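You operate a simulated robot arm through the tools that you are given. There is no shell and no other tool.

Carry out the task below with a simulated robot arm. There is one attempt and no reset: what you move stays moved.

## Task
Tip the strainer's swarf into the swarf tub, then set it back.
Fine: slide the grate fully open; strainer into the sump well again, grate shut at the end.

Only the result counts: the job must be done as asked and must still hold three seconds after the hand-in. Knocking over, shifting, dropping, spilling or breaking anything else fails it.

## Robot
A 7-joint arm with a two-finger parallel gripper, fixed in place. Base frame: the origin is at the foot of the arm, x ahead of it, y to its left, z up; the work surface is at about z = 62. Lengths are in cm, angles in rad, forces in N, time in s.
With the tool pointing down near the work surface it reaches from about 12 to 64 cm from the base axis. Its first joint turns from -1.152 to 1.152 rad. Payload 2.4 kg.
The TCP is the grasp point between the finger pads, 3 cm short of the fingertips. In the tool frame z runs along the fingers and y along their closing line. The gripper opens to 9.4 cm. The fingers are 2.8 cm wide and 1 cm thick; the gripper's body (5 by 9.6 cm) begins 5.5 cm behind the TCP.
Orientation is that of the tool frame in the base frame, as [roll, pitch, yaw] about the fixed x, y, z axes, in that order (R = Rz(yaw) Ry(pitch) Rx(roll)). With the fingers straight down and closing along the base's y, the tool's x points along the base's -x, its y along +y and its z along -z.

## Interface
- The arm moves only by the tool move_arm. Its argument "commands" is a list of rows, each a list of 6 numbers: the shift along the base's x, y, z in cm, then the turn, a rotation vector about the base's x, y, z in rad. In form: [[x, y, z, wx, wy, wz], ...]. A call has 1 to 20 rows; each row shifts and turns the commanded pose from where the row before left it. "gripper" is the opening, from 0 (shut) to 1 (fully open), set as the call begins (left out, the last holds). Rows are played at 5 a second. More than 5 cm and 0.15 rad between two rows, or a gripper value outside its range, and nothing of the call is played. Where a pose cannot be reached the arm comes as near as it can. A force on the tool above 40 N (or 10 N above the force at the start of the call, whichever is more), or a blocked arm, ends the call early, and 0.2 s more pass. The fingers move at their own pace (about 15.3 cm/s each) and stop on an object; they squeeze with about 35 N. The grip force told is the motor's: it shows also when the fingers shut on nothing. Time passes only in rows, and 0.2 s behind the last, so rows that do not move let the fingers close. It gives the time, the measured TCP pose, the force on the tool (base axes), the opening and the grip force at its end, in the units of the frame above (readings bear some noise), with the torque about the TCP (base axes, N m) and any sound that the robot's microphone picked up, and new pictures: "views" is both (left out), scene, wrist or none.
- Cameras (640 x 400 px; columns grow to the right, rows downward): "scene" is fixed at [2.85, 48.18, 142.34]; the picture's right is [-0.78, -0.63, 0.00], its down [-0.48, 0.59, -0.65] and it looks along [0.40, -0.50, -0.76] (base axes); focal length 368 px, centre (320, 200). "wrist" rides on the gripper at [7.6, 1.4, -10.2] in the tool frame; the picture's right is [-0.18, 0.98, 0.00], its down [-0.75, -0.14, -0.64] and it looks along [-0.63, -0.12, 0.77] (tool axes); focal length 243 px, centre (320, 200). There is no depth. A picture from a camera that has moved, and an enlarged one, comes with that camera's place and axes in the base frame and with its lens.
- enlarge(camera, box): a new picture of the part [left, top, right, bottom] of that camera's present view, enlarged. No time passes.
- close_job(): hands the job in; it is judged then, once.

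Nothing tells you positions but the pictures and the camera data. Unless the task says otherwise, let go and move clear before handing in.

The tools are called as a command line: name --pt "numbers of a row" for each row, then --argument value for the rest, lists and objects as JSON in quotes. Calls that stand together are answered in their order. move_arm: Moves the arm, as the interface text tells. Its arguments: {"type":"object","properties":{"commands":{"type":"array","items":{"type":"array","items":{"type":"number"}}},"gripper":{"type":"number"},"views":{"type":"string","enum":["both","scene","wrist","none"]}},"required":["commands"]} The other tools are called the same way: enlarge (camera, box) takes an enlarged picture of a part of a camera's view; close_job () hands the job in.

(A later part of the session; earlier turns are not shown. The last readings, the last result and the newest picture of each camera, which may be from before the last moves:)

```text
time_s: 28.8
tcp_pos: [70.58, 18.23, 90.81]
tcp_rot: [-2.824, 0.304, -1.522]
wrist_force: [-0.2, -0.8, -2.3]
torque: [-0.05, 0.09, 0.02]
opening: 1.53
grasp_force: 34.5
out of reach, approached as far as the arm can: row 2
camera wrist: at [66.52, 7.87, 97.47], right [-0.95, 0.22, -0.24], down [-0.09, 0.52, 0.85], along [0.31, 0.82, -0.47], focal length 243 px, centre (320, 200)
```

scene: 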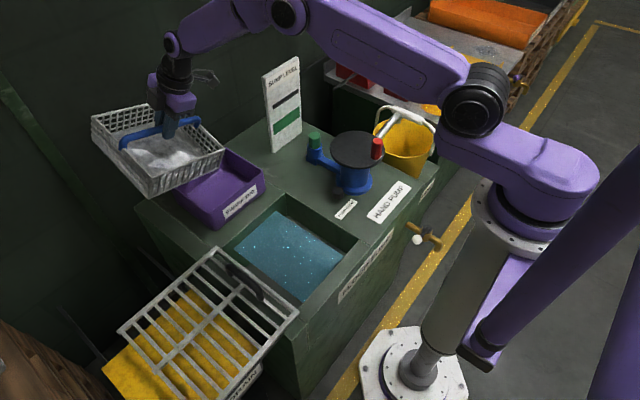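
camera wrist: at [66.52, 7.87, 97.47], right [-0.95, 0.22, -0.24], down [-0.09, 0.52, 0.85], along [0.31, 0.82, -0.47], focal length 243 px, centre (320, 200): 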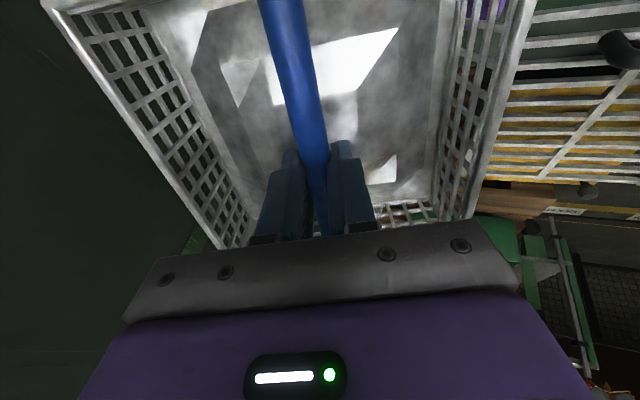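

The arm is at the edge of its reach at x ≈ 70.6 with 25° tilt; the pouring corner should be over the tub at about (62.7, 10.3). I'll continue tilting in place.

move_arm --pt "0 0 0 0.04 -0.04 0" --pt "0 0 0 0.04 -0.04 0" --pt "0 0 0 0.04 -0.04 0" --pt "0 0 0 0.04 -0.04 0" --pt "0 0 0 0 0 0"

```text
time_s: 30.0
tcp_pos: [70.63, 18.19, 90.76]
tcp_rot: [-2.636, 0.448, -1.453]
wrist_force: [0.0, -0.6, -3.8]
torque: [-0.09, 0.09, 0.03]
opening: 1.53
grasp_force: 34.5
camera wrist: at [65.66, 7.01, 95.03], right [-0.9, 0.27, -0.35], down [-0.23, 0.38, 0.9], along [0.37, 0.89, -0.28], focal length 243 px, centre (320, 200)
```

scene: 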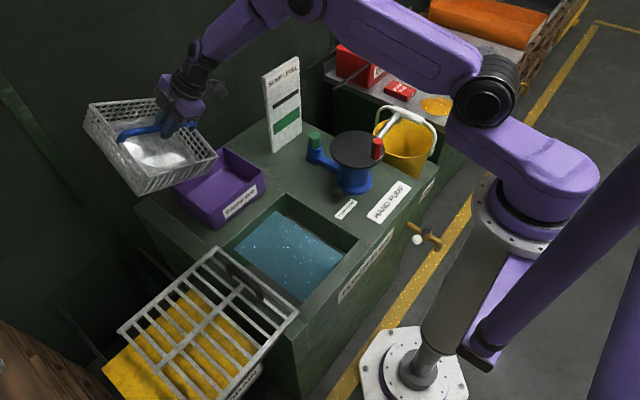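
wrist: 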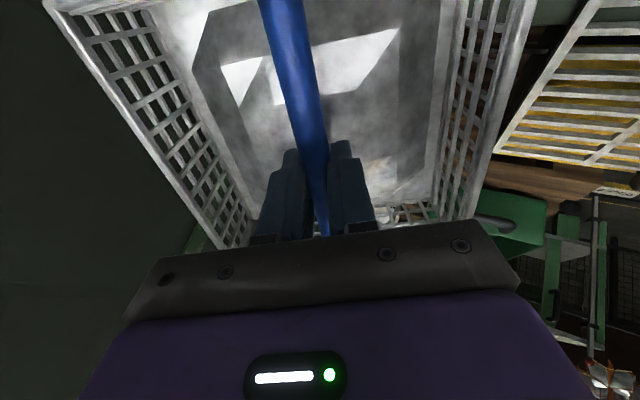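

No pouring yet at 38°; the pouring corner is over the tub near (64.4, 12). I'll keep tilting while easing the TCP back so that the corner stays over the tub.

move_arm --pt "-0.2 -0.4 0 0.04 -0.04 0" --pt "-0.2 -0.5 0 0.04 -0.04 0" --pt "-0.3 -0.5 0 0.04 -0.04 0" --pt "-0.3 -0.5 0 0.04 -0.04 0" --pt "-0.3 -0.5 0 0.04 -0.04 0" --pt "0 0 0 0 0 0"

```text
time_s: 31.4
tcp_pos: [69.31, 15.83, 90.83]
tcp_rot: [-2.368, 0.612, -1.317]
wrist_force: [0.1, -0.6, -2.9]
torque: [-0.15, 0.1, -0.03]
opening: 1.5
grasp_force: 35.1
camera wrist: at [63.86, 4.11, 91.66], right [-0.82, 0.35, -0.46], down [-0.41, 0.2, 0.89], along [0.4, 0.92, -0.02], focal length 243 px, centre (320, 200)
```

scene: 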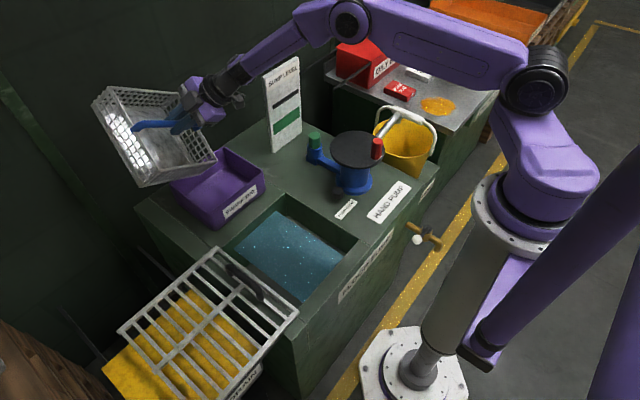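
wrist: 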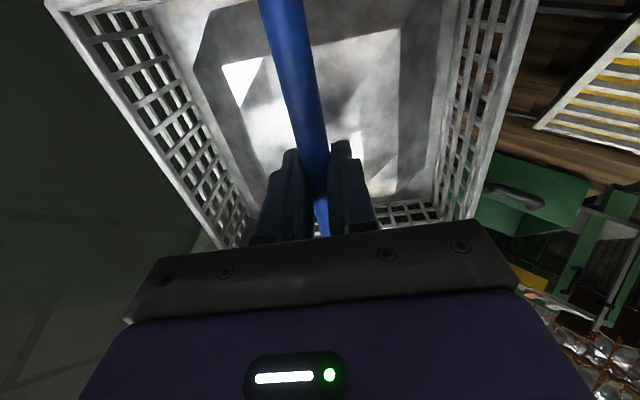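

Still no pour at 54°. Continuing, moving the TCP so that the corner stays near (66, 12).

move_arm --pt "-0.4 -0.6 0 0.04 -0.04 0" --pt "-0.4 -0.6 0 0.04 -0.04 0" --pt "-0.4 -0.6 0 0.04 -0.04 0" --pt "-0.4 -0.6 0 0.04 -0.04 0" --pt "0 0 0 0 0 0"

```text
time_s: 32.6
tcp_pos: [69.16, 13.6, 91.01]
tcp_rot: [-2.114, 0.711, -1.159]
wrist_force: [0.1, 0.0, -2.9]
torque: [-0.15, 0.12, 0.0]
opening: 1.55
grasp_force: 34.5
out of reach, approached as far as the arm can: row 4
camera wrist: at [63.75, 1.99, 89.08], right [-0.74, 0.43, -0.52], down [-0.55, 0.06, 0.83], along [0.39, 0.9, 0.19], focal length 243 px, centre (320, 200)
```

scene: 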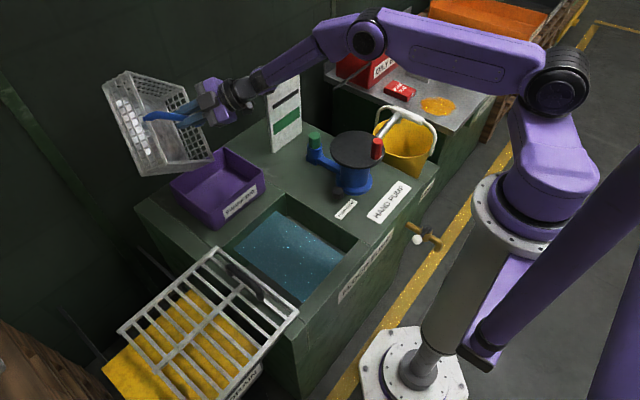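
wrist: 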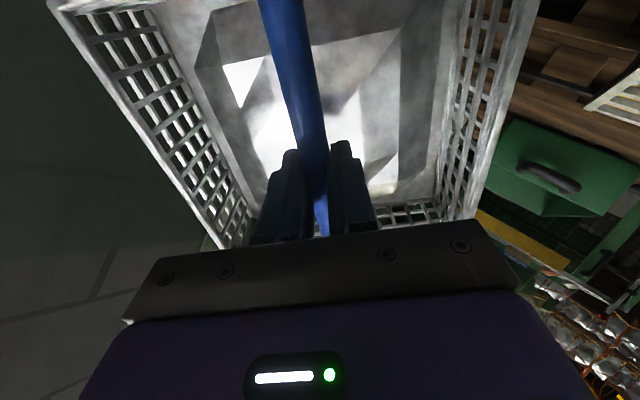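

The tilt reached 67° but the arm hit a joint limit pointing diagonally. I'll yaw the tool back toward straight ahead (the pouring corner stays lowest), which keeps the corner over the tub and eases the wrist.

move_arm --pt "-0.1 -0.3 0 0 0 -0.12" --pt "-0.1 -0.3 0 0 0 -0.12" --pt "-0.1 -0.3 0 0 0 -0.12"

```text
time_s: 33.4
tcp_pos: [73.65, 13.57, 90.78]
tcp_rot: [-2.113, 0.711, -1.52]
wrist_force: [0.2, -0.2, -2.6]
torque: [-0.11, 0.14, -0.01]
opening: 1.52
grasp_force: 34.7
out of reach, approached as far as the arm can: row 1, 2, 3
camera wrist: at [64.57, 4.68, 88.95], right [-0.54, 0.66, -0.52], down [-0.49, 0.25, 0.83], along [0.68, 0.71, 0.19], focal length 243 px, centre (320, 200)
```

scene: 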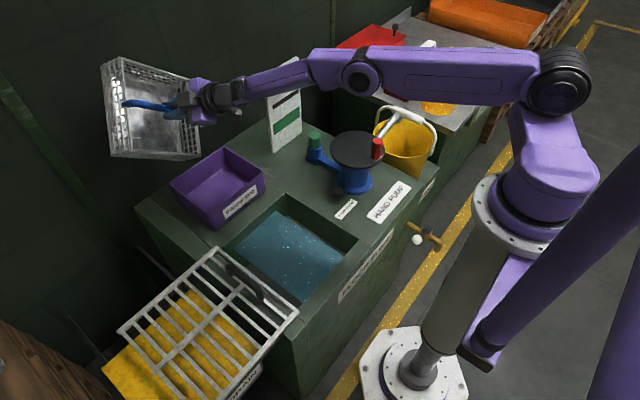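
wrist: 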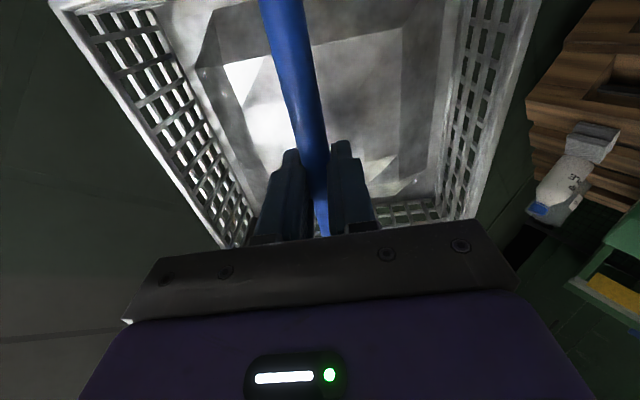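

The arm pushed outward to x = 73.7 because of a wrist roll limit on that side. I'll retrace: yaw back, untilt toward level while drawing back, then tilt to the forward-right side instead, where the wrist should have more room.

move_arm --pt "-1.3 0 0 0 0 0.12" --pt "-1.3 0.1 0 0 0 0.12" --pt "-1.3 0.1 0 0 0 0.12" --pt "0 0.4 0 -0.04 0.04 0" --pt "0.2 0.5 0 -0.04 0.04 0" --pt "0.2 0.5 0 -0.04 0.04 0" --pt "0 0.5 0 -0.04 0.04 0" --pt "0 0.5 0 -0.04 0.04 0" --pt "0 0 0 0 0 0"

```text
time_s: 35.4
tcp_pos: [70.21, 16.31, 90.75]
tcp_rot: [-2.428, 0.578, -1.349]
wrist_force: [-0.8, 0.1, -3.2]
torque: [-0.12, 0.06, -0.01]
opening: 1.53
grasp_force: 35.2
camera wrist: at [64.75, 4.64, 92.36], right [-0.84, 0.33, -0.44], down [-0.37, 0.24, 0.9], along [0.4, 0.91, -0.07], focal length 243 px, centre (320, 200)
```

scene: 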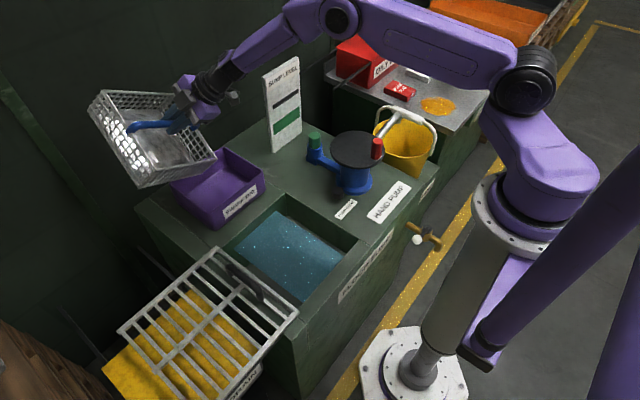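
wrist: 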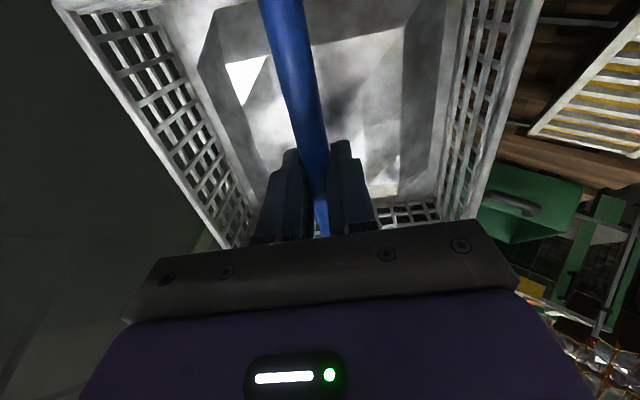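

Good, that path is recovered. I'll continue untilting to level while drawing back to x ≈ 64.

move_arm --pt "-0.3 0 0 -0.045 0.045 0" --pt "-0.4 0 0 -0.045 0.045 0" --pt "-0.4 0 0 -0.045 0.045 0" --pt "-0.4 0 0 -0.045 0.045 0" --pt "-0.4 0 0 -0.045 0.045 0" --pt "-0.4 0 0 -0.045 0.045 0" --pt "-0.5 0 0 -0.045 0.045 0" --pt "-0.5 0 0 -0.045 0.045 0" --pt "-0.5 0 0 -0.045 0.045 0" --pt "-0.5 0 0 -0.045 0.045 0" --pt "-0.5 0 0 -0.045 0.045 0" --pt "-0.5 0 0 -0.045 0.045 0" --pt "-0.5 0 0 -0.045 0.045 0" --pt "-0.5 0 0 -0.045 0.045 0" --pt "0 0 0 0 0 0"

```text
time_s: 38.6
tcp_pos: [63.81, 16.2, 90.75]
tcp_rot: [3.139, -0.004, -1.571]
wrist_force: [0.9, -0.3, -2.6]
torque: [0.0, -0.01, 0.04]
opening: 1.53
grasp_force: 35.0
camera wrist: at [62.42, 8.65, 101.12], right [-0.98, 0.18, 0.0], down [0.14, 0.76, 0.64], along [0.12, 0.63, -0.77], focal length 243 px, centre (320, 200)
```

scene: 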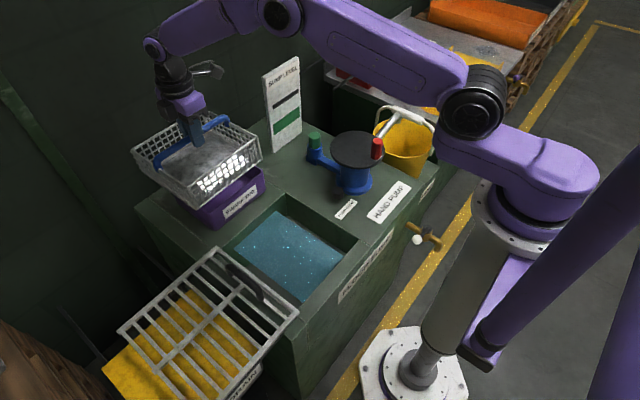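
wrist: 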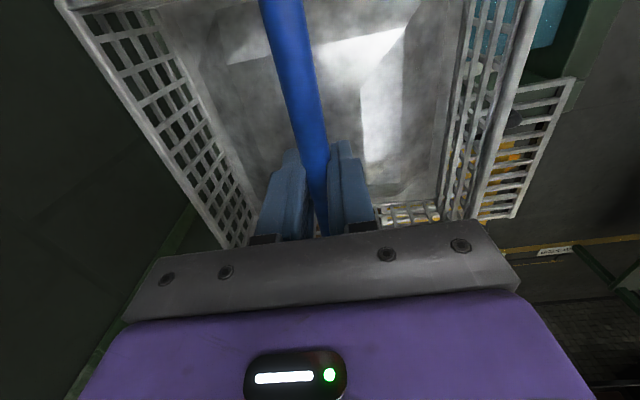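

Level again. Next I'll advance toward (68.5, 9.5) while tilting forward-right, which makes the −x,+y corner the pouring corner over the tub.

move_arm --pt "0.9 -1.3 0 -0.02 -0.02 0" --pt "0.9 -1.3 0 -0.04 -0.04 0" --pt "0.9 -1.3 0 -0.045 -0.045 0" --pt "0.9 -1.3 0 -0.045 -0.045 0" --pt "0.9 -1.3 0 -0.045 -0.045 0" --pt "0 0 0 -0.045 -0.045 0" --pt "0 0 0 -0.045 -0.045 0" --pt "0 0 0 -0.045 -0.045 0"

```text
time_s: 40.4
tcp_pos: [68.42, 9.85, 90.77]
tcp_rot: [-2.798, -0.327, -1.628]
wrist_force: [0.1, -0.1, -2.1]
torque: [0.04, 0.06, 0.02]
opening: 1.54
grasp_force: 34.7
camera wrist: at [63.31, 5.77, 102.0], right [-0.92, 0.12, -0.37], down [-0.03, 0.93, 0.38], along [0.39, 0.36, -0.85], focal length 243 px, centre (320, 200)
```

scene: 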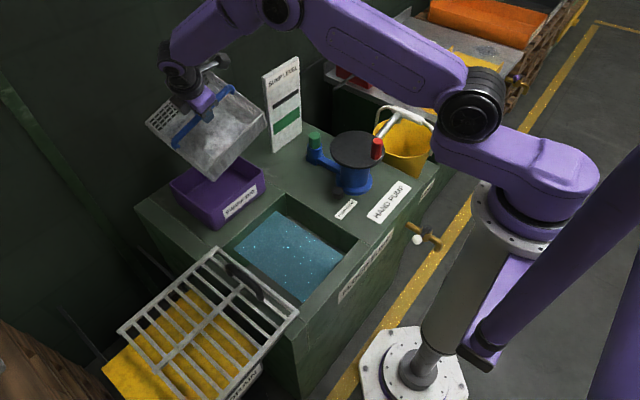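
wrist: 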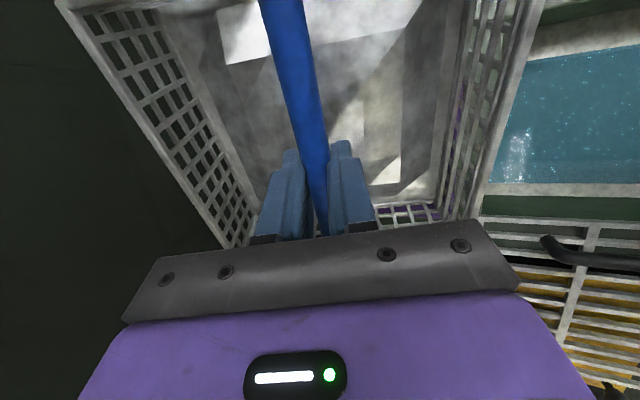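

The pose is tracked exactly on this side. I'll move in slightly and continue tilting to about 50°.

move_arm --pt "0.5 -0.1 0 -0.05 -0.05 0" --pt "0.4 -0.1 0 -0.05 -0.05 0" --pt "0 0 0 -0.05 -0.05 0" --pt "0 0 0 -0.05 -0.05 0" --pt "0 0 0 -0.05 -0.05 0" --pt "0 0 0 -0.05 -0.05 0"

```text
time_s: 41.8
tcp_pos: [69.24, 9.62, 90.86]
tcp_rot: [-2.424, -0.588, -1.798]
wrist_force: [0.4, 0.6, -2.4]
torque: [0.11, 0.07, 0.0]
opening: 1.52
grasp_force: 35.5
camera wrist: at [60.99, 8.73, 100.72], right [-0.77, -0.03, -0.64], down [-0.1, 0.99, 0.06], along [0.63, 0.11, -0.76], focal length 243 px, centre (320, 200)
```

scene: 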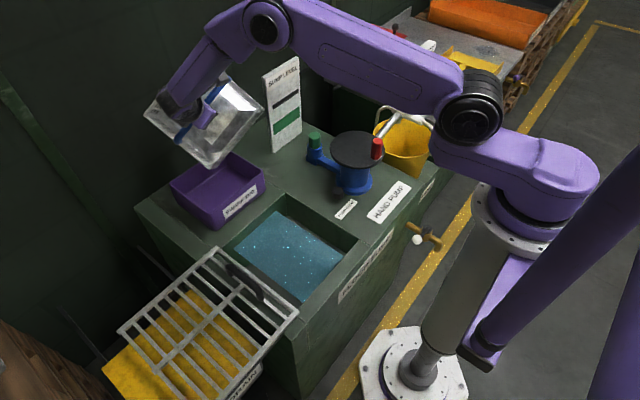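
wrist: 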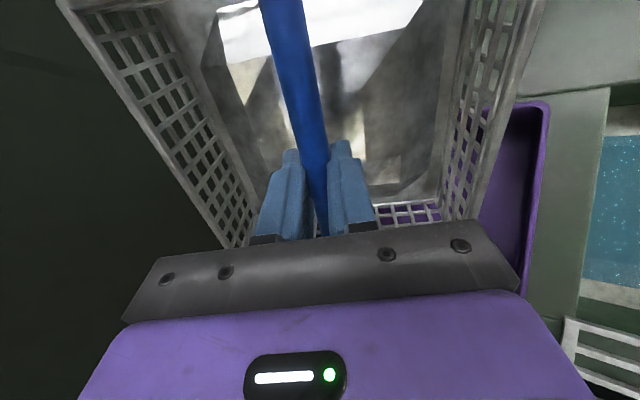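

On track at 51° with the pouring corner seen over the tub. Continuing to about 72°.

move_arm --pt "-0.3 0.3 0 -0.05 -0.05 0" --pt "-0.4 0.4 0 -0.05 -0.05 0" --pt "-0.4 0.4 0 -0.05 -0.05 0" --pt "-0.4 0.5 0 -0.05 -0.05 0" --pt "-0.5 0.5 0 -0.05 -0.05 0"

```text
time_s: 43.0
tcp_pos: [67.17, 11.7, 90.73]
tcp_rot: [-2.018, -0.736, -2.049]
wrist_force: [-0.1, -0.2, -3.9]
torque: [0.14, 0.12, -0.04]
opening: 1.55
grasp_force: 34.9
camera wrist: at [56.84, 13.04, 98.25], right [-0.59, -0.21, -0.78], down [-0.08, 0.98, -0.21], along [0.81, -0.06, -0.59], focal length 243 px, centre (320, 200)
```

scene: 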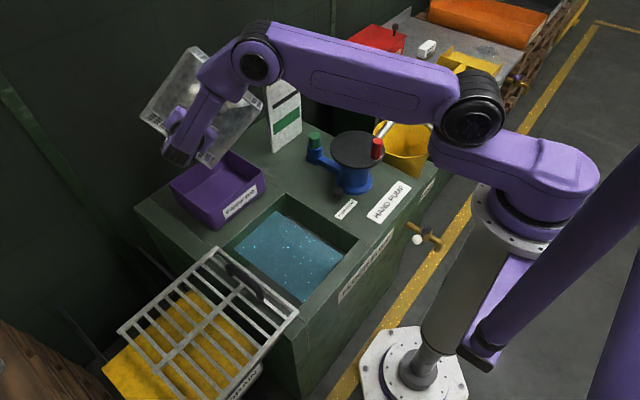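
wrist: 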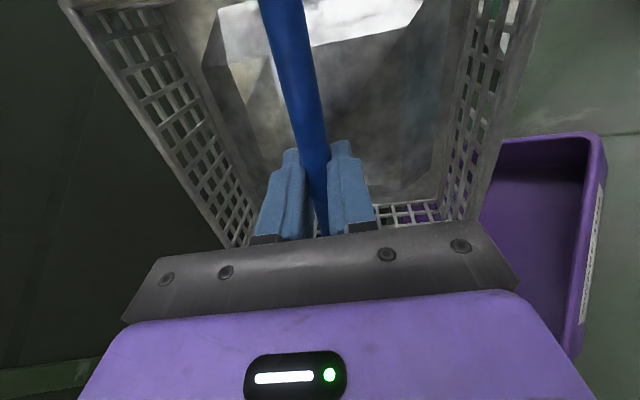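

Still holding at 72°. Continuing to about 92°, shifting the TCP back-left so that the corner stays over the tub centre.

move_arm --pt "-0.65 0.65 0 -0.05 -0.05 0" --pt "-0.65 0.65 0 -0.05 -0.05 0" --pt "-0.65 0.65 0 -0.05 -0.05 0"

```text
time_s: 43.8
tcp_pos: [65.3, 13.68, 90.9]
tcp_rot: [-1.731, -0.778, -2.247]
wrist_force: [0.2, 0.0, -2.7]
torque: [0.11, 0.13, 0.01]
opening: 1.51
grasp_force: 35.0
camera wrist: at [53.92, 15.95, 96.4], right [-0.47, -0.33, -0.82], down [-0.04, 0.93, -0.36], along [0.88, -0.14, -0.45], focal length 243 px, centre (320, 200)
```

scene: 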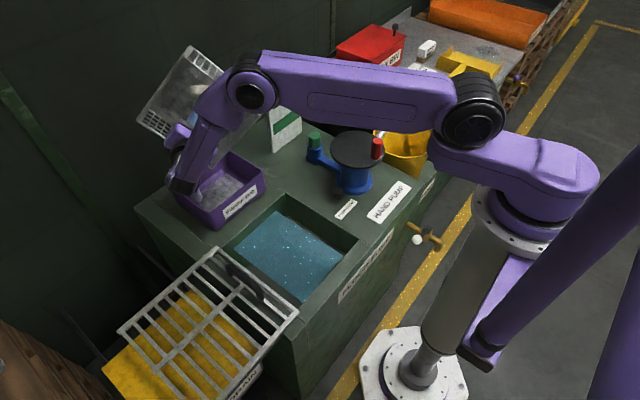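
wrist: 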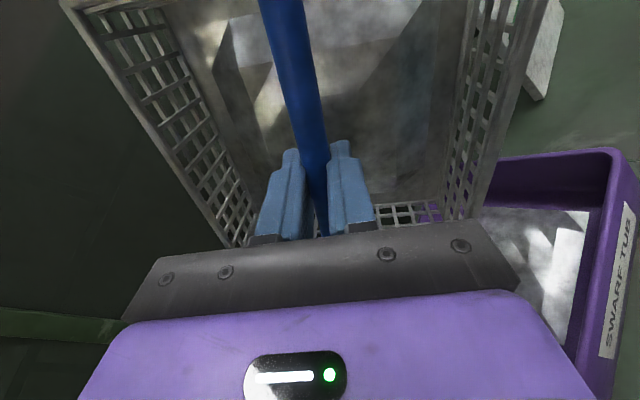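

The swarf began pouring into the tub at about 84°. I'll check closely for spills and how much is left.

enlarge --camera "scene" --box '[130, 40, 290, 240]'

enlarge --camera "wrist" --box '[150, 0, 640, 380]'

```text
2.00 times, centred on (210, 140) of scene
camera zoom: at [2.86, 48.18, 142.34], right [-0.78, -0.63, 0.0], down [-0.48, 0.59, -0.65], along [0.4, -0.5, -0.76], focal length 735 px, centre (540, 320)
```

zoom: 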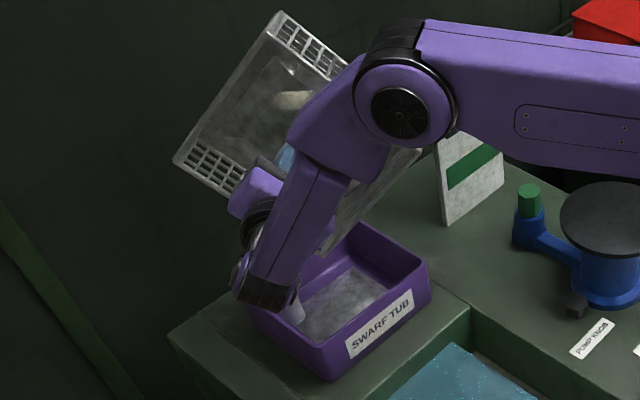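

```text
1.05 times, centred on (395, 190) of wrist (not enlarged: the box is as wide or as high as the picture)
camera zoom: at [53.92, 15.95, 96.4], right [-0.47, -0.33, -0.82], down [-0.04, 0.93, -0.36], along [0.88, -0.14, -0.45], focal length 255 px, centre (241, 210)
```

zoom: 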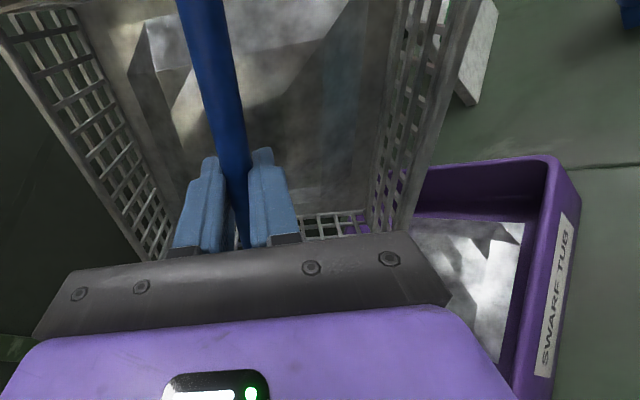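

Swarf is landing inside the tub with no sign of spilling. I'll tilt further slowly, with pauses, keeping the corner fixed over the tub.

move_arm --pt "-0.5 0.5 0 -0.035 -0.035 0" --pt "0 0 0 0 0 0" --pt "-0.5 0.5 0 -0.035 -0.035 0" --pt "0 0 0 0 0 0" --pt "-0.45 0.45 0 -0.035 -0.035 0" --pt "0 0 0 0 0 0" --pt "-0.45 0.45 0 -0.035 -0.035 0" --pt "0 0 0 0 0 0"

```text
time_s: 45.6
tcp_pos: [63.25, 15.55, 90.8]
tcp_rot: [-1.452, -0.782, -2.444]
wrist_force: [-0.4, -0.7, -3.6]
torque: [0.17, 0.12, 0.0]
opening: 1.52
grasp_force: 34.9
camera wrist: at [51.35, 18.48, 94.33], right [-0.35, -0.45, -0.82], down [0.02, 0.87, -0.48], along [0.94, -0.19, -0.3], focal length 243 px, centre (320, 200)
```

scene: 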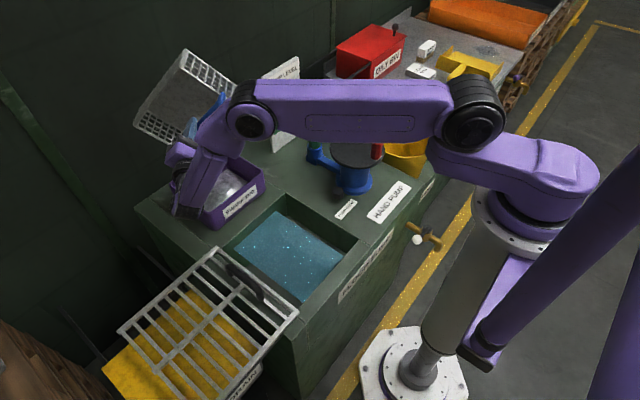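
wrist: 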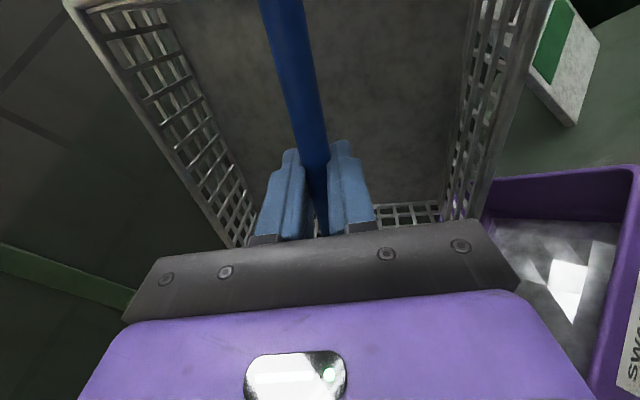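

enlarge --camera "wrist" --box '[170, 0, 490, 230]'

enlarge --camera "scene" --box '[120, 40, 290, 240]'

enlarge --camera "wrist" --box '[440, 130, 640, 400]'

```text
1.74 times, centred on (330, 115) of wrist
camera zoom: at [51.35, 18.48, 94.33], right [-0.35, -0.45, -0.82], down [0.02, 0.87, -0.48], along [0.94, -0.19, -0.3], focal length 422 px, centre (303, 348)
```

zoom: 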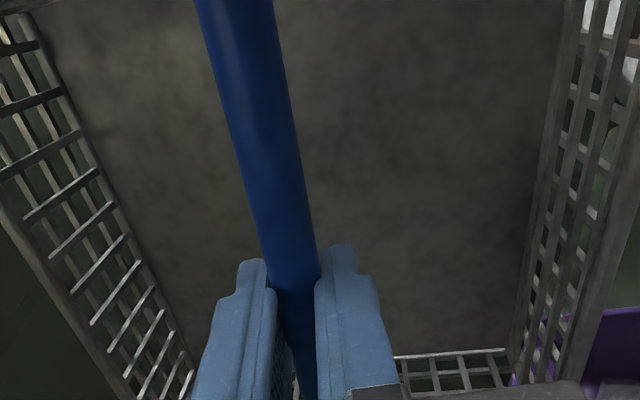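

```text
2.00 times, centred on (205, 140) of scene
camera zoom: at [2.86, 48.18, 142.34], right [-0.78, -0.63, 0.0], down [-0.48, 0.59, -0.65], along [0.4, -0.5, -0.76], focal length 735 px, centre (550, 320)
```

zoom: 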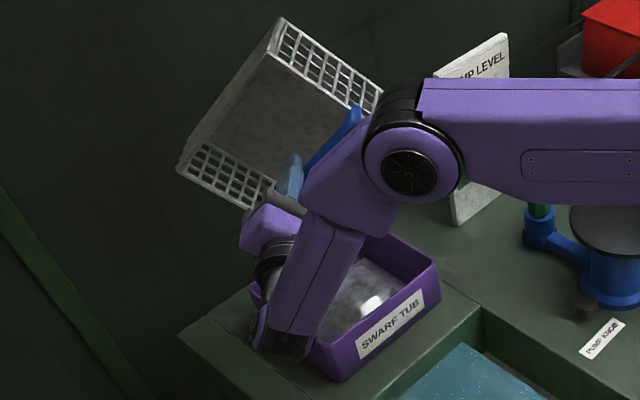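

```text
1.48 times, centred on (540, 265) of wrist
camera zoom: at [51.35, 18.48, 94.33], right [-0.35, -0.45, -0.82], down [0.02, 0.87, -0.48], along [0.94, -0.19, -0.3], focal length 359 px, centre (-6, 104)
```

zoom: 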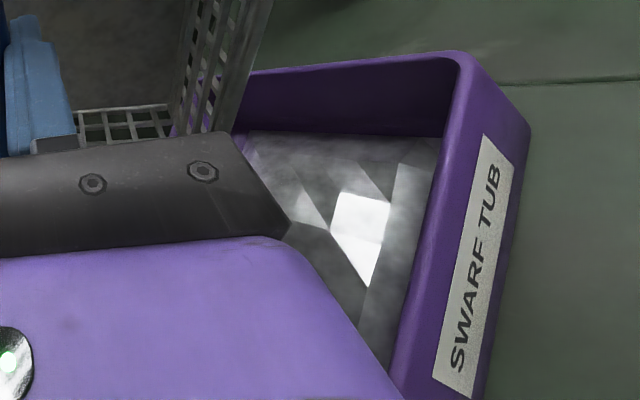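

The strainer's floor now looks bare and the swarf lies inside the tub. I'll tip a little further and pause to make sure nothing remains.

move_arm --pt "-0.6 0.6 0 -0.05 -0.05 0" --pt "-0.6 0.6 0 -0.05 -0.05 0" --pt "0 0 0 0 0 0" --pt "0 0 0 0 0 0" --pt "0 0 0 0 0 0"

```text
time_s: 46.8
tcp_pos: [62.16, 16.72, 90.8]
tcp_rot: [-1.261, -0.759, -2.578]
wrist_force: [-0.4, -0.8, -2.4]
torque: [0.15, 0.16, 0.01]
opening: 1.55
grasp_force: 34.9
camera wrist: at [49.9, 19.93, 92.81], right [-0.27, -0.53, -0.81], down [0.08, 0.82, -0.56], along [0.96, -0.21, -0.18], focal length 243 px, centre (320, 200)
```

scene: 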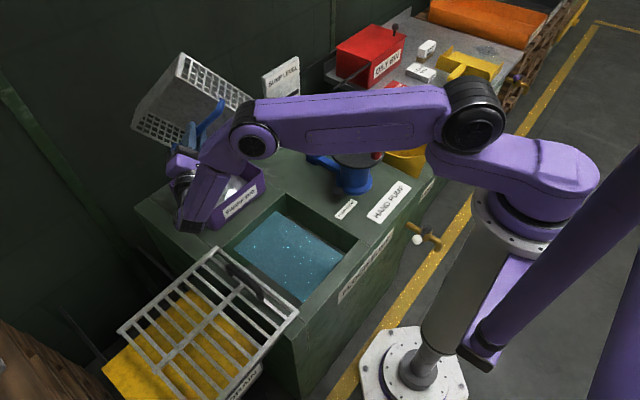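
wrist: 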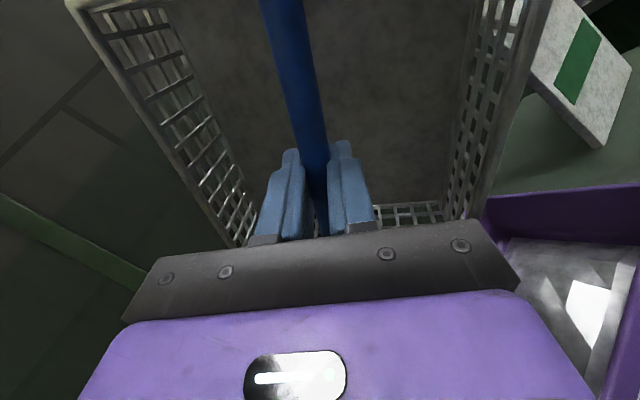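

The strainer is empty. I'll untilt it back to level while drawing back from the tub, at constant height.

move_arm --pt "0 0 0 0.06 0.06 0" --pt "0 0 0 0.0705 0.0705 0" --pt "0 0 0 0.0705 0.0705 0" --pt "0 0 0 0.0705 0.0705 0" --pt "0 0 0 0.0705 0.0705 0" --pt "0 0 0 0.0705 0.0705 0" --pt "0 0 0 0.0705 0.0705 0" --pt "0 0 0 0.0705 0.0705 0" --pt "0 0 0 0.0705 0.0705 0" --pt "-0.2 0 0 0.0705 0.0705 0" --pt "-0.2 0 0 0.0705 0.0705 0" --pt "-0.2 0 0 0.0705 0.0705 0" --pt "-0.2 0 0 0.0705 0.0705 0" --pt "-0.2 0 0 0.0705 0.0705 0" --pt "-0.2 0 0 0.0705 0.0705 0" --pt "-0.2 0 0 0.0705 0.0705 0" --pt "-0.2 0 0 0.0705 0.0705 0" --pt "-0.2 0 0 0.0705 0.0705 0" --pt "0 0 0 0.009 0.009 0" --pt "0 0 0 0 0 0"

```text
time_s: 51.0
tcp_pos: [60.48, 16.75, 90.72]
tcp_rot: [3.14, -0.003, -1.571]
wrist_force: [0.6, 1.1, -2.8]
torque: [-0.04, -0.01, 0.04]
opening: 1.55
grasp_force: 35.1
camera wrist: at [58.98, 9.06, 101.12], right [-0.98, 0.18, 0.0], down [0.14, 0.76, 0.64], along [0.12, 0.63, -0.77], focal length 243 px, centre (320, 200)
```

scene: 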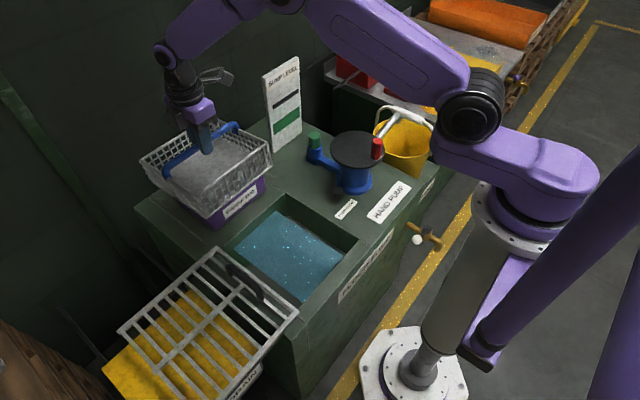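
wrist: 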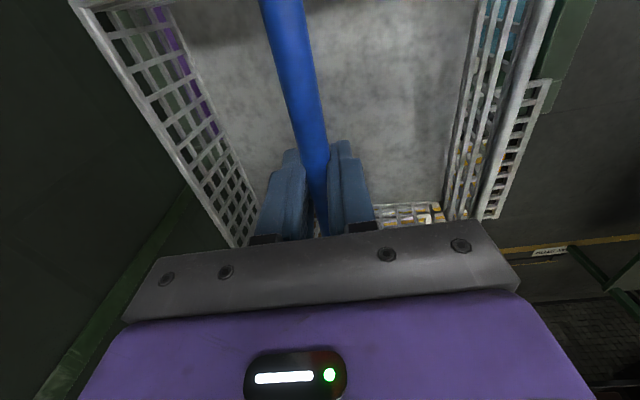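

The hand is level again, but the basket seems to have crept about 5° around the bail in the grip. I'll measure that from the enlarged scene view.

enlarge --camera "scene" --box '[120, 110, 290, 240]'

enlarge --camera "wrist" --box '[60, 0, 580, 260]'

```text
3.08 times, centred on (205, 175) of scene
camera zoom: at [2.86, 48.18, 142.34], right [-0.78, -0.63, 0.0], down [-0.48, 0.59, -0.65], along [0.4, -0.5, -0.76], focal length 1131 px, centre (674, 277)
```

zoom: 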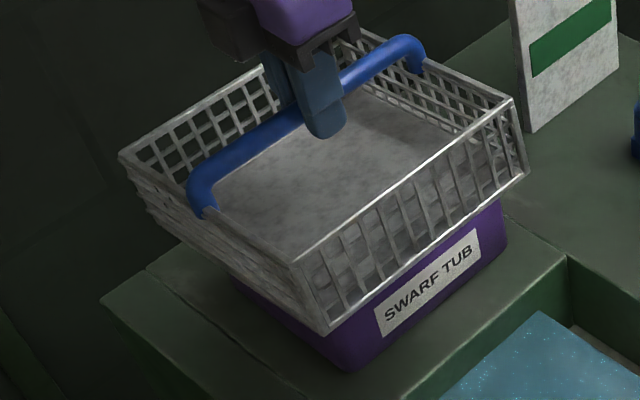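

```text
1.23 times, centred on (320, 130) of wrist
camera zoom: at [58.98, 9.06, 101.12], right [-0.98, 0.18, 0.0], down [0.14, 0.76, 0.64], along [0.12, 0.63, -0.77], focal length 299 px, centre (320, 286)
```

zoom: 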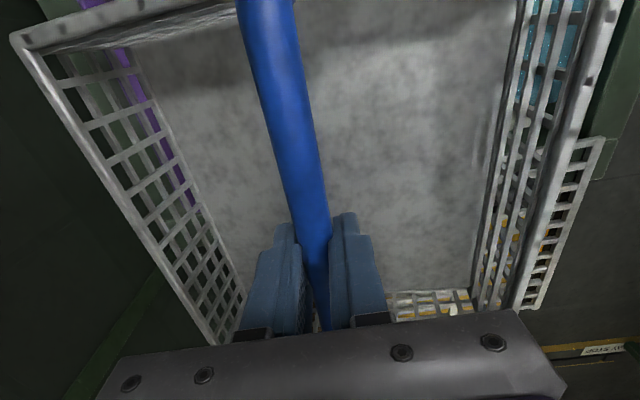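

The +x edge hangs about 5° low, so I'll correct by tilting the tool about −y by 0.085 rad as I carry the strainer back above the well.

move_arm --pt "-2.05 -0.55 0 0 -0.0095 0" --pt "-2.05 -0.55 0 0 -0.0095 0" --pt "-2.05 -0.55 0 0 -0.0095 0" --pt "-2.05 -0.55 0 0 -0.0095 0" --pt "-2.05 -0.55 0 0 -0.0095 0" --pt "-2.05 -0.55 0 0 -0.0095 0" --pt "-2.05 -0.55 0 0 -0.0095 0" --pt "-2.05 -0.55 0 0 -0.0095 0" --pt "-2.05 -0.55 0 0 -0.0095 0" --pt "0 0 0 0 0 0"

```text
time_s: 53.2
tcp_pos: [41.89, 11.77, 90.79]
tcp_rot: [-3.057, -0.003, -1.572]
wrist_force: [-0.2, -0.3, -3.3]
torque: [0.02, 0.01, 0.01]
opening: 1.55
grasp_force: 34.7
camera wrist: at [39.65, 4.2, 100.93], right [-0.98, 0.18, -0.08], down [0.09, 0.76, 0.65], along [0.18, 0.63, -0.76], focal length 243 px, centre (320, 200)
```

scene: 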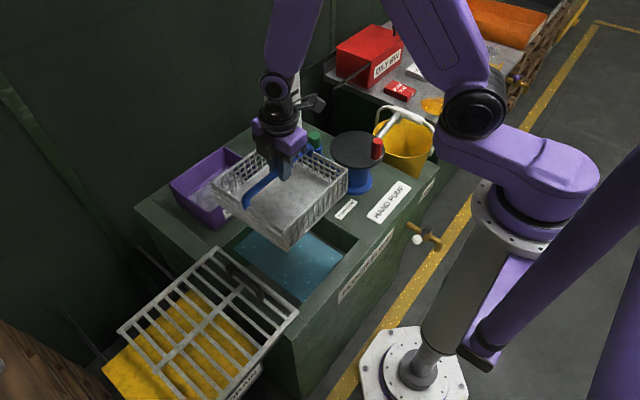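
wrist: 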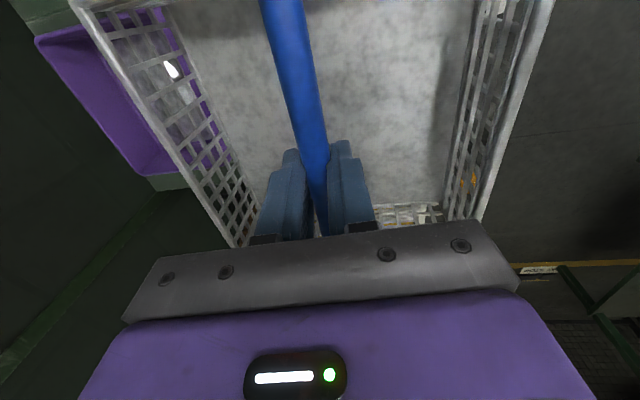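

enlarge --camera "scene" --box '[200, 130, 370, 280]'

enlarge --camera "scene" --box '[160, 130, 280, 240]'

```text
2.67 times, centred on (285, 205) of scene
camera zoom: at [2.86, 48.18, 142.34], right [-0.78, -0.63, 0.0], down [-0.48, 0.59, -0.65], along [0.4, -0.5, -0.76], focal length 980 px, centre (413, 187)
```

zoom: 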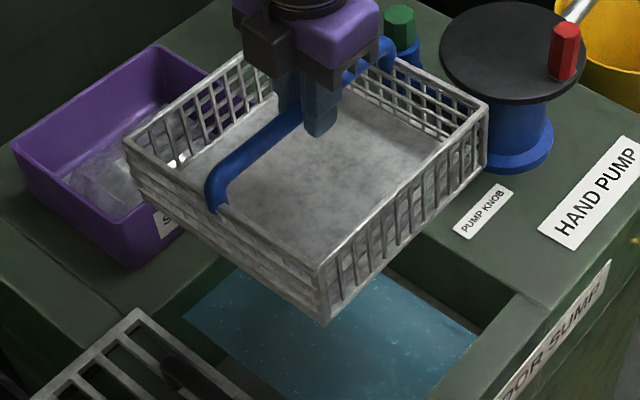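

```text
3.64 times, centred on (220, 185) of scene
camera zoom: at [2.86, 48.18, 142.34], right [-0.78, -0.63, 0.0], down [-0.48, 0.59, -0.65], along [0.4, -0.5, -0.76], focal length 1337 px, centre (684, 254)
```

zoom: 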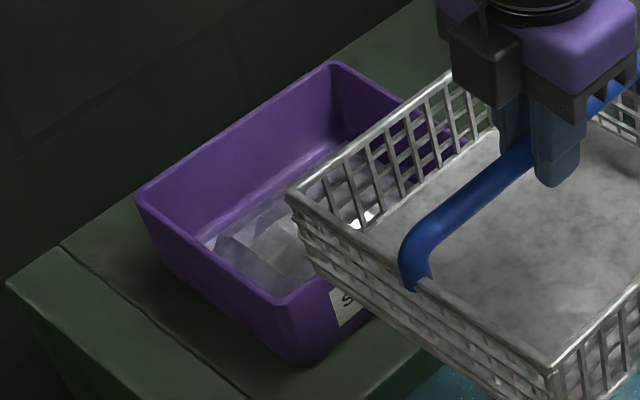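

The basket is level within about 2°, it's above the well and the swarf is in the tub. I'll lower it toward the well.

move_arm --pt "0.1 0 -2 0 0 0" --pt "0 0 -3 0 0 0" --pt "0 0 -3 0 0 0" --pt "0 0 -3 0 0 0" --pt "0 0 -2.5 0 0 0" --pt "0 0 -2 0 0 0" --pt "0 0 0 0 0 0"

```text
time_s: 54.8
tcp_pos: [42.17, 11.64, 75.18]
tcp_rot: [-3.057, -0.004, -1.571]
wrist_force: [-0.3, -0.1, -3.0]
torque: [-0.01, 0.02, 0.02]
opening: 1.52
grasp_force: 34.9
camera wrist: at [39.77, 4.04, 85.44], right [-0.98, 0.18, -0.08], down [0.09, 0.76, 0.65], along [0.18, 0.63, -0.76], focal length 243 px, centre (320, 200)
```

scene: 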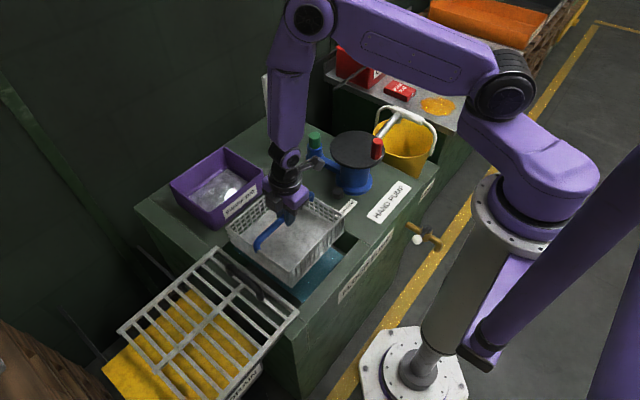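
wrist: 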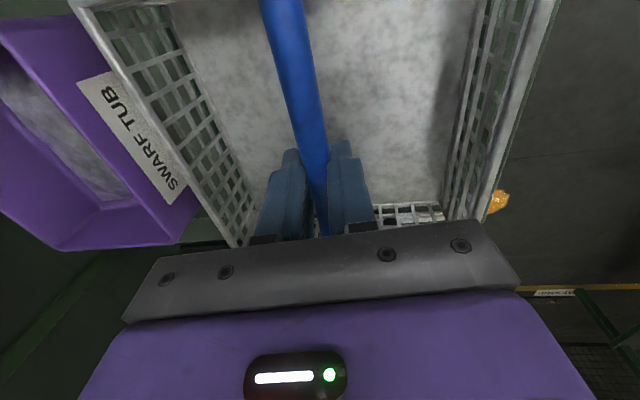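

move_arm --pt "0 0 -2 0 0 0" --pt "0 0 -2 0 0 0" --pt "0 0 -2 0 0 0" --pt "0 0 -2 0 0 0" --pt "0 0 -2 0 0 0" --pt "0 0 -1.5 0 0 0" --pt "0 0 0 0 0 0"

```text
time_s: 56.4
tcp_pos: [42.02, 11.6, 63.74]
tcp_rot: [-3.055, -0.005, -1.571]
wrist_force: [-0.8, 0.6, -3.6]
torque: [0.0, -0.01, -0.01]
opening: 1.52
grasp_force: 35.0
camera wrist: at [39.73, 4.11, 73.99], right [-0.98, 0.18, -0.08], down [0.09, 0.76, 0.65], along [0.18, 0.63, -0.76], focal length 243 px, centre (320, 200)
```

scene: 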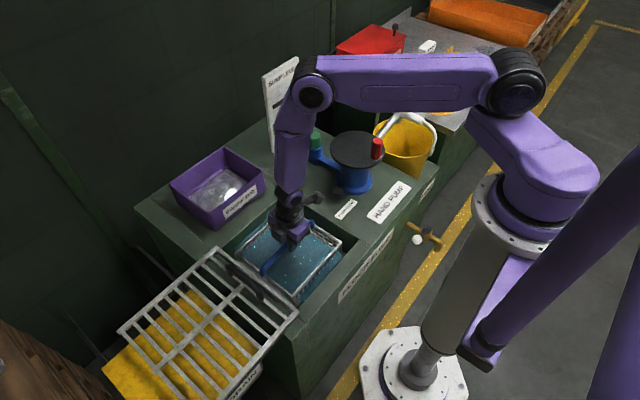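
wrist: 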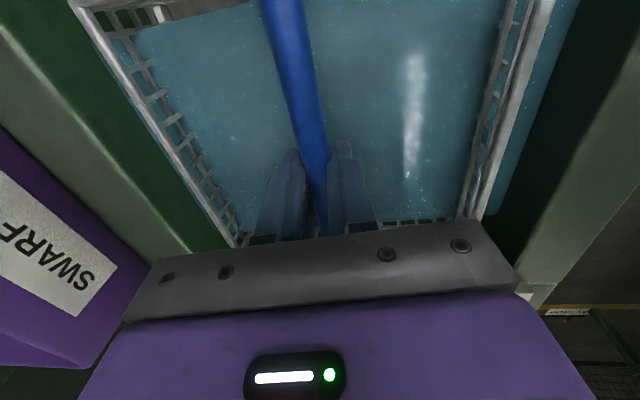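

It's entering the well freely. I'll lower in small steps until it seats (expected near z ≈ 60.8).

move_arm --pt "0 0 -0.7 0 0 0" --pt "0 0 -0.7 0 0 0" --pt "0 0 -0.6 0 0 0" --pt "0 0 -0.4 0 0 0" --pt "0 0 -0.3 0 0 0" --pt "0 0 0 0 0 0"

```text
time_s: 57.8
tcp_pos: [42.06, 11.72, 61.02]
tcp_rot: [-3.057, -0.005, -1.569]
wrist_force: [-7.6, -2.7, 30.0]
torque: [-0.11, 0.06, 0.07]
opening: 1.54
grasp_force: 34.9
camera wrist: at [39.75, 4.13, 71.37], right [-0.98, 0.18, -0.08], down [0.09, 0.76, 0.65], along [0.18, 0.63, -0.76], focal length 243 px, centre (320, 200)
```

scene: 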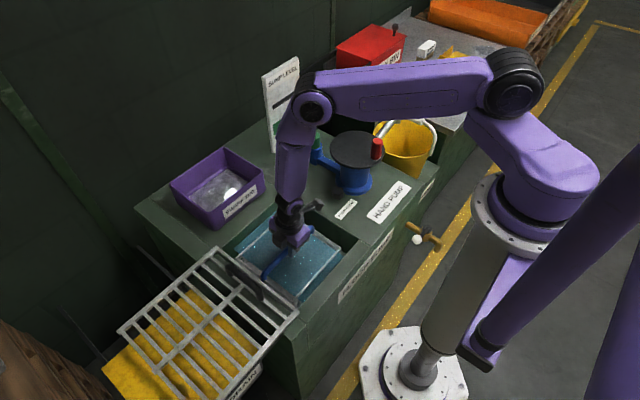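
wrist: 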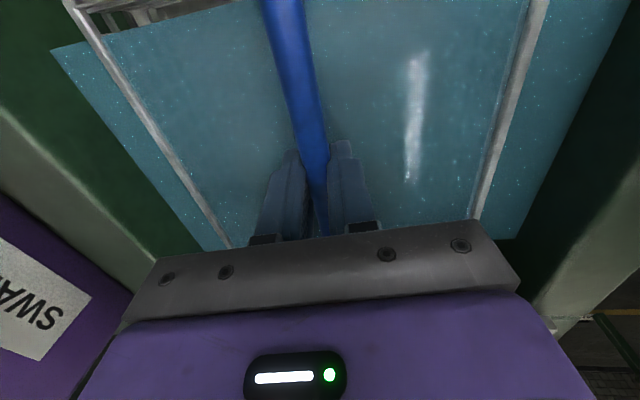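

Seated with 30 N upward at z ≈ 61.0. I'll relieve slightly, release, and lift clear.

move_arm --pt "0 0 0.08 0 0 0" --pt "0 0 0 0 0 0" --views "none"

move_arm --pt "0 0 0 0 0 0" --pt "0 0 0 0 0 0" --pt "0 0 0 0 0 0" --gripper 0.55

```text
time_s: 58.4
tcp_pos: [42.02, 11.68, 61.16]
tcp_rot: [-3.057, -0.004, -1.571]
wrist_force: [2.1, 0.8, 11.3]
torque: [-0.76, -0.05, 0.05]
opening: 1.54
grasp_force: 35.0
```

```text
time_s: 59.2
tcp_pos: [41.96, 11.72, 61.06]
tcp_rot: [-3.059, -0.003, -1.571]
wrist_force: [0.0, -0.4, 0.5]
torque: [0.02, -0.02, -0.01]
opening: 5.17
grasp_force: 0.1
camera wrist: at [39.72, 4.11, 71.35], right [-0.98, 0.18, -0.08], down [0.09, 0.76, 0.65], along [0.18, 0.63, -0.76], focal length 243 px, centre (320, 200)
```

scene: 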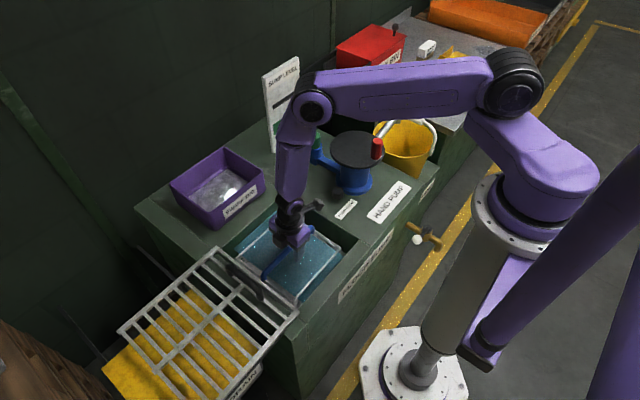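
wrist: 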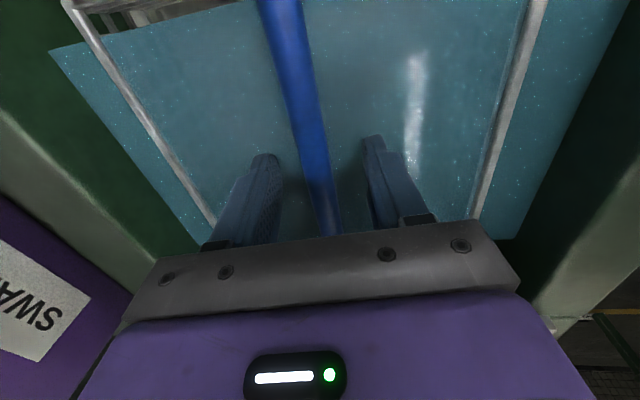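

Released with the bail between open fingers. I'll lift straight up and look at how it sits.

move_arm --pt "0 0 1 0 0 0" --pt "0 0 2 0 0 0" --pt "0 0 3 0 0 0" --pt "0 0 4 0 0.04 0" --pt "0 0 4 0 0.045 0" --pt "0 0 4 0 0 0" --pt "-1 3 2 0 0 -0.14" --pt "-1 3 2 0 0 -0.14" --pt "0 0 0 0 0 0"

```text
time_s: 61.2
tcp_pos: [40.17, 17.78, 82.79]
tcp_rot: [3.14, -0.006, -1.853]
wrist_force: [0.8, 0.4, 0.1]
torque: [0.01, -0.02, 0.0]
opening: 5.17
grasp_force: 0.1
out of reach, approached as far as the arm can: row 5
camera wrist: at [36.75, 10.89, 93.23], right [-0.89, 0.45, 0.0], down [0.35, 0.69, 0.64], along [0.29, 0.57, -0.77], focal length 243 px, centre (320, 200)
```

scene: 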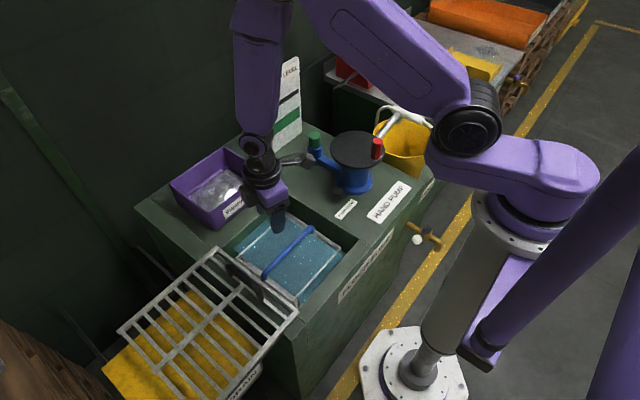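
wrist: 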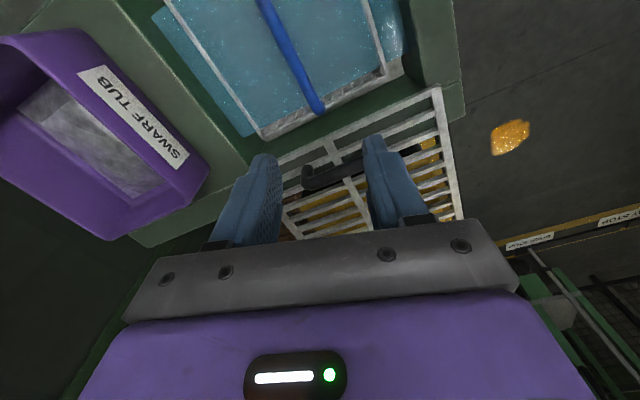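

enlarge --camera "scene" --box '[220, 200, 360, 320]'

enlarge --camera "wrist" --box '[130, 0, 480, 250]'

enlarge --camera "scene" --box '[130, 120, 280, 250]'

```text
3.33 times, centred on (290, 260) of scene
camera zoom: at [2.85, 48.18, 142.34], right [-0.78, -0.63, 0.0], down [-0.48, 0.59, -0.65], along [0.4, -0.5, -0.76], focal length 1225 px, centre (420, 0)
```

zoom: 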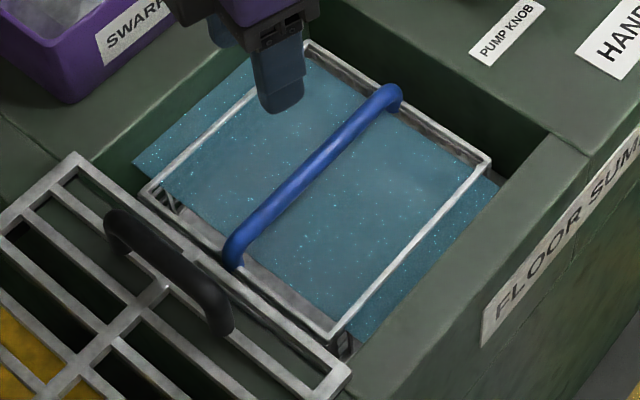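

```text
1.60 times, centred on (305, 125) of wrist
camera zoom: at [36.75, 10.89, 93.23], right [-0.89, 0.45, 0.0], down [0.35, 0.69, 0.64], along [0.29, 0.57, -0.77], focal length 388 px, centre (344, 320)
```

zoom: 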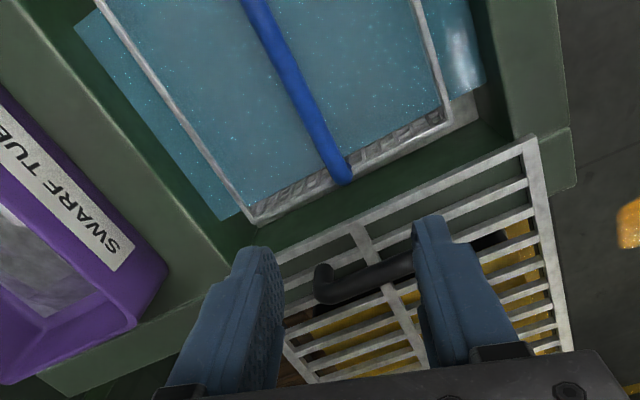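

```text
3.08 times, centred on (205, 185) of scene
camera zoom: at [2.85, 48.18, 142.34], right [-0.78, -0.63, 0.0], down [-0.48, 0.59, -0.65], along [0.4, -0.5, -0.76], focal length 1131 px, centre (674, 246)
```

zoom: 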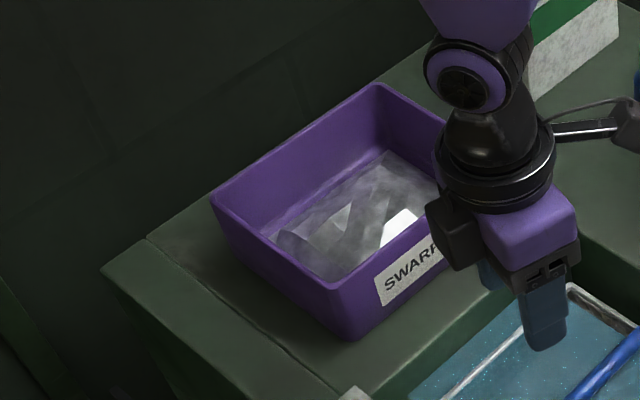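

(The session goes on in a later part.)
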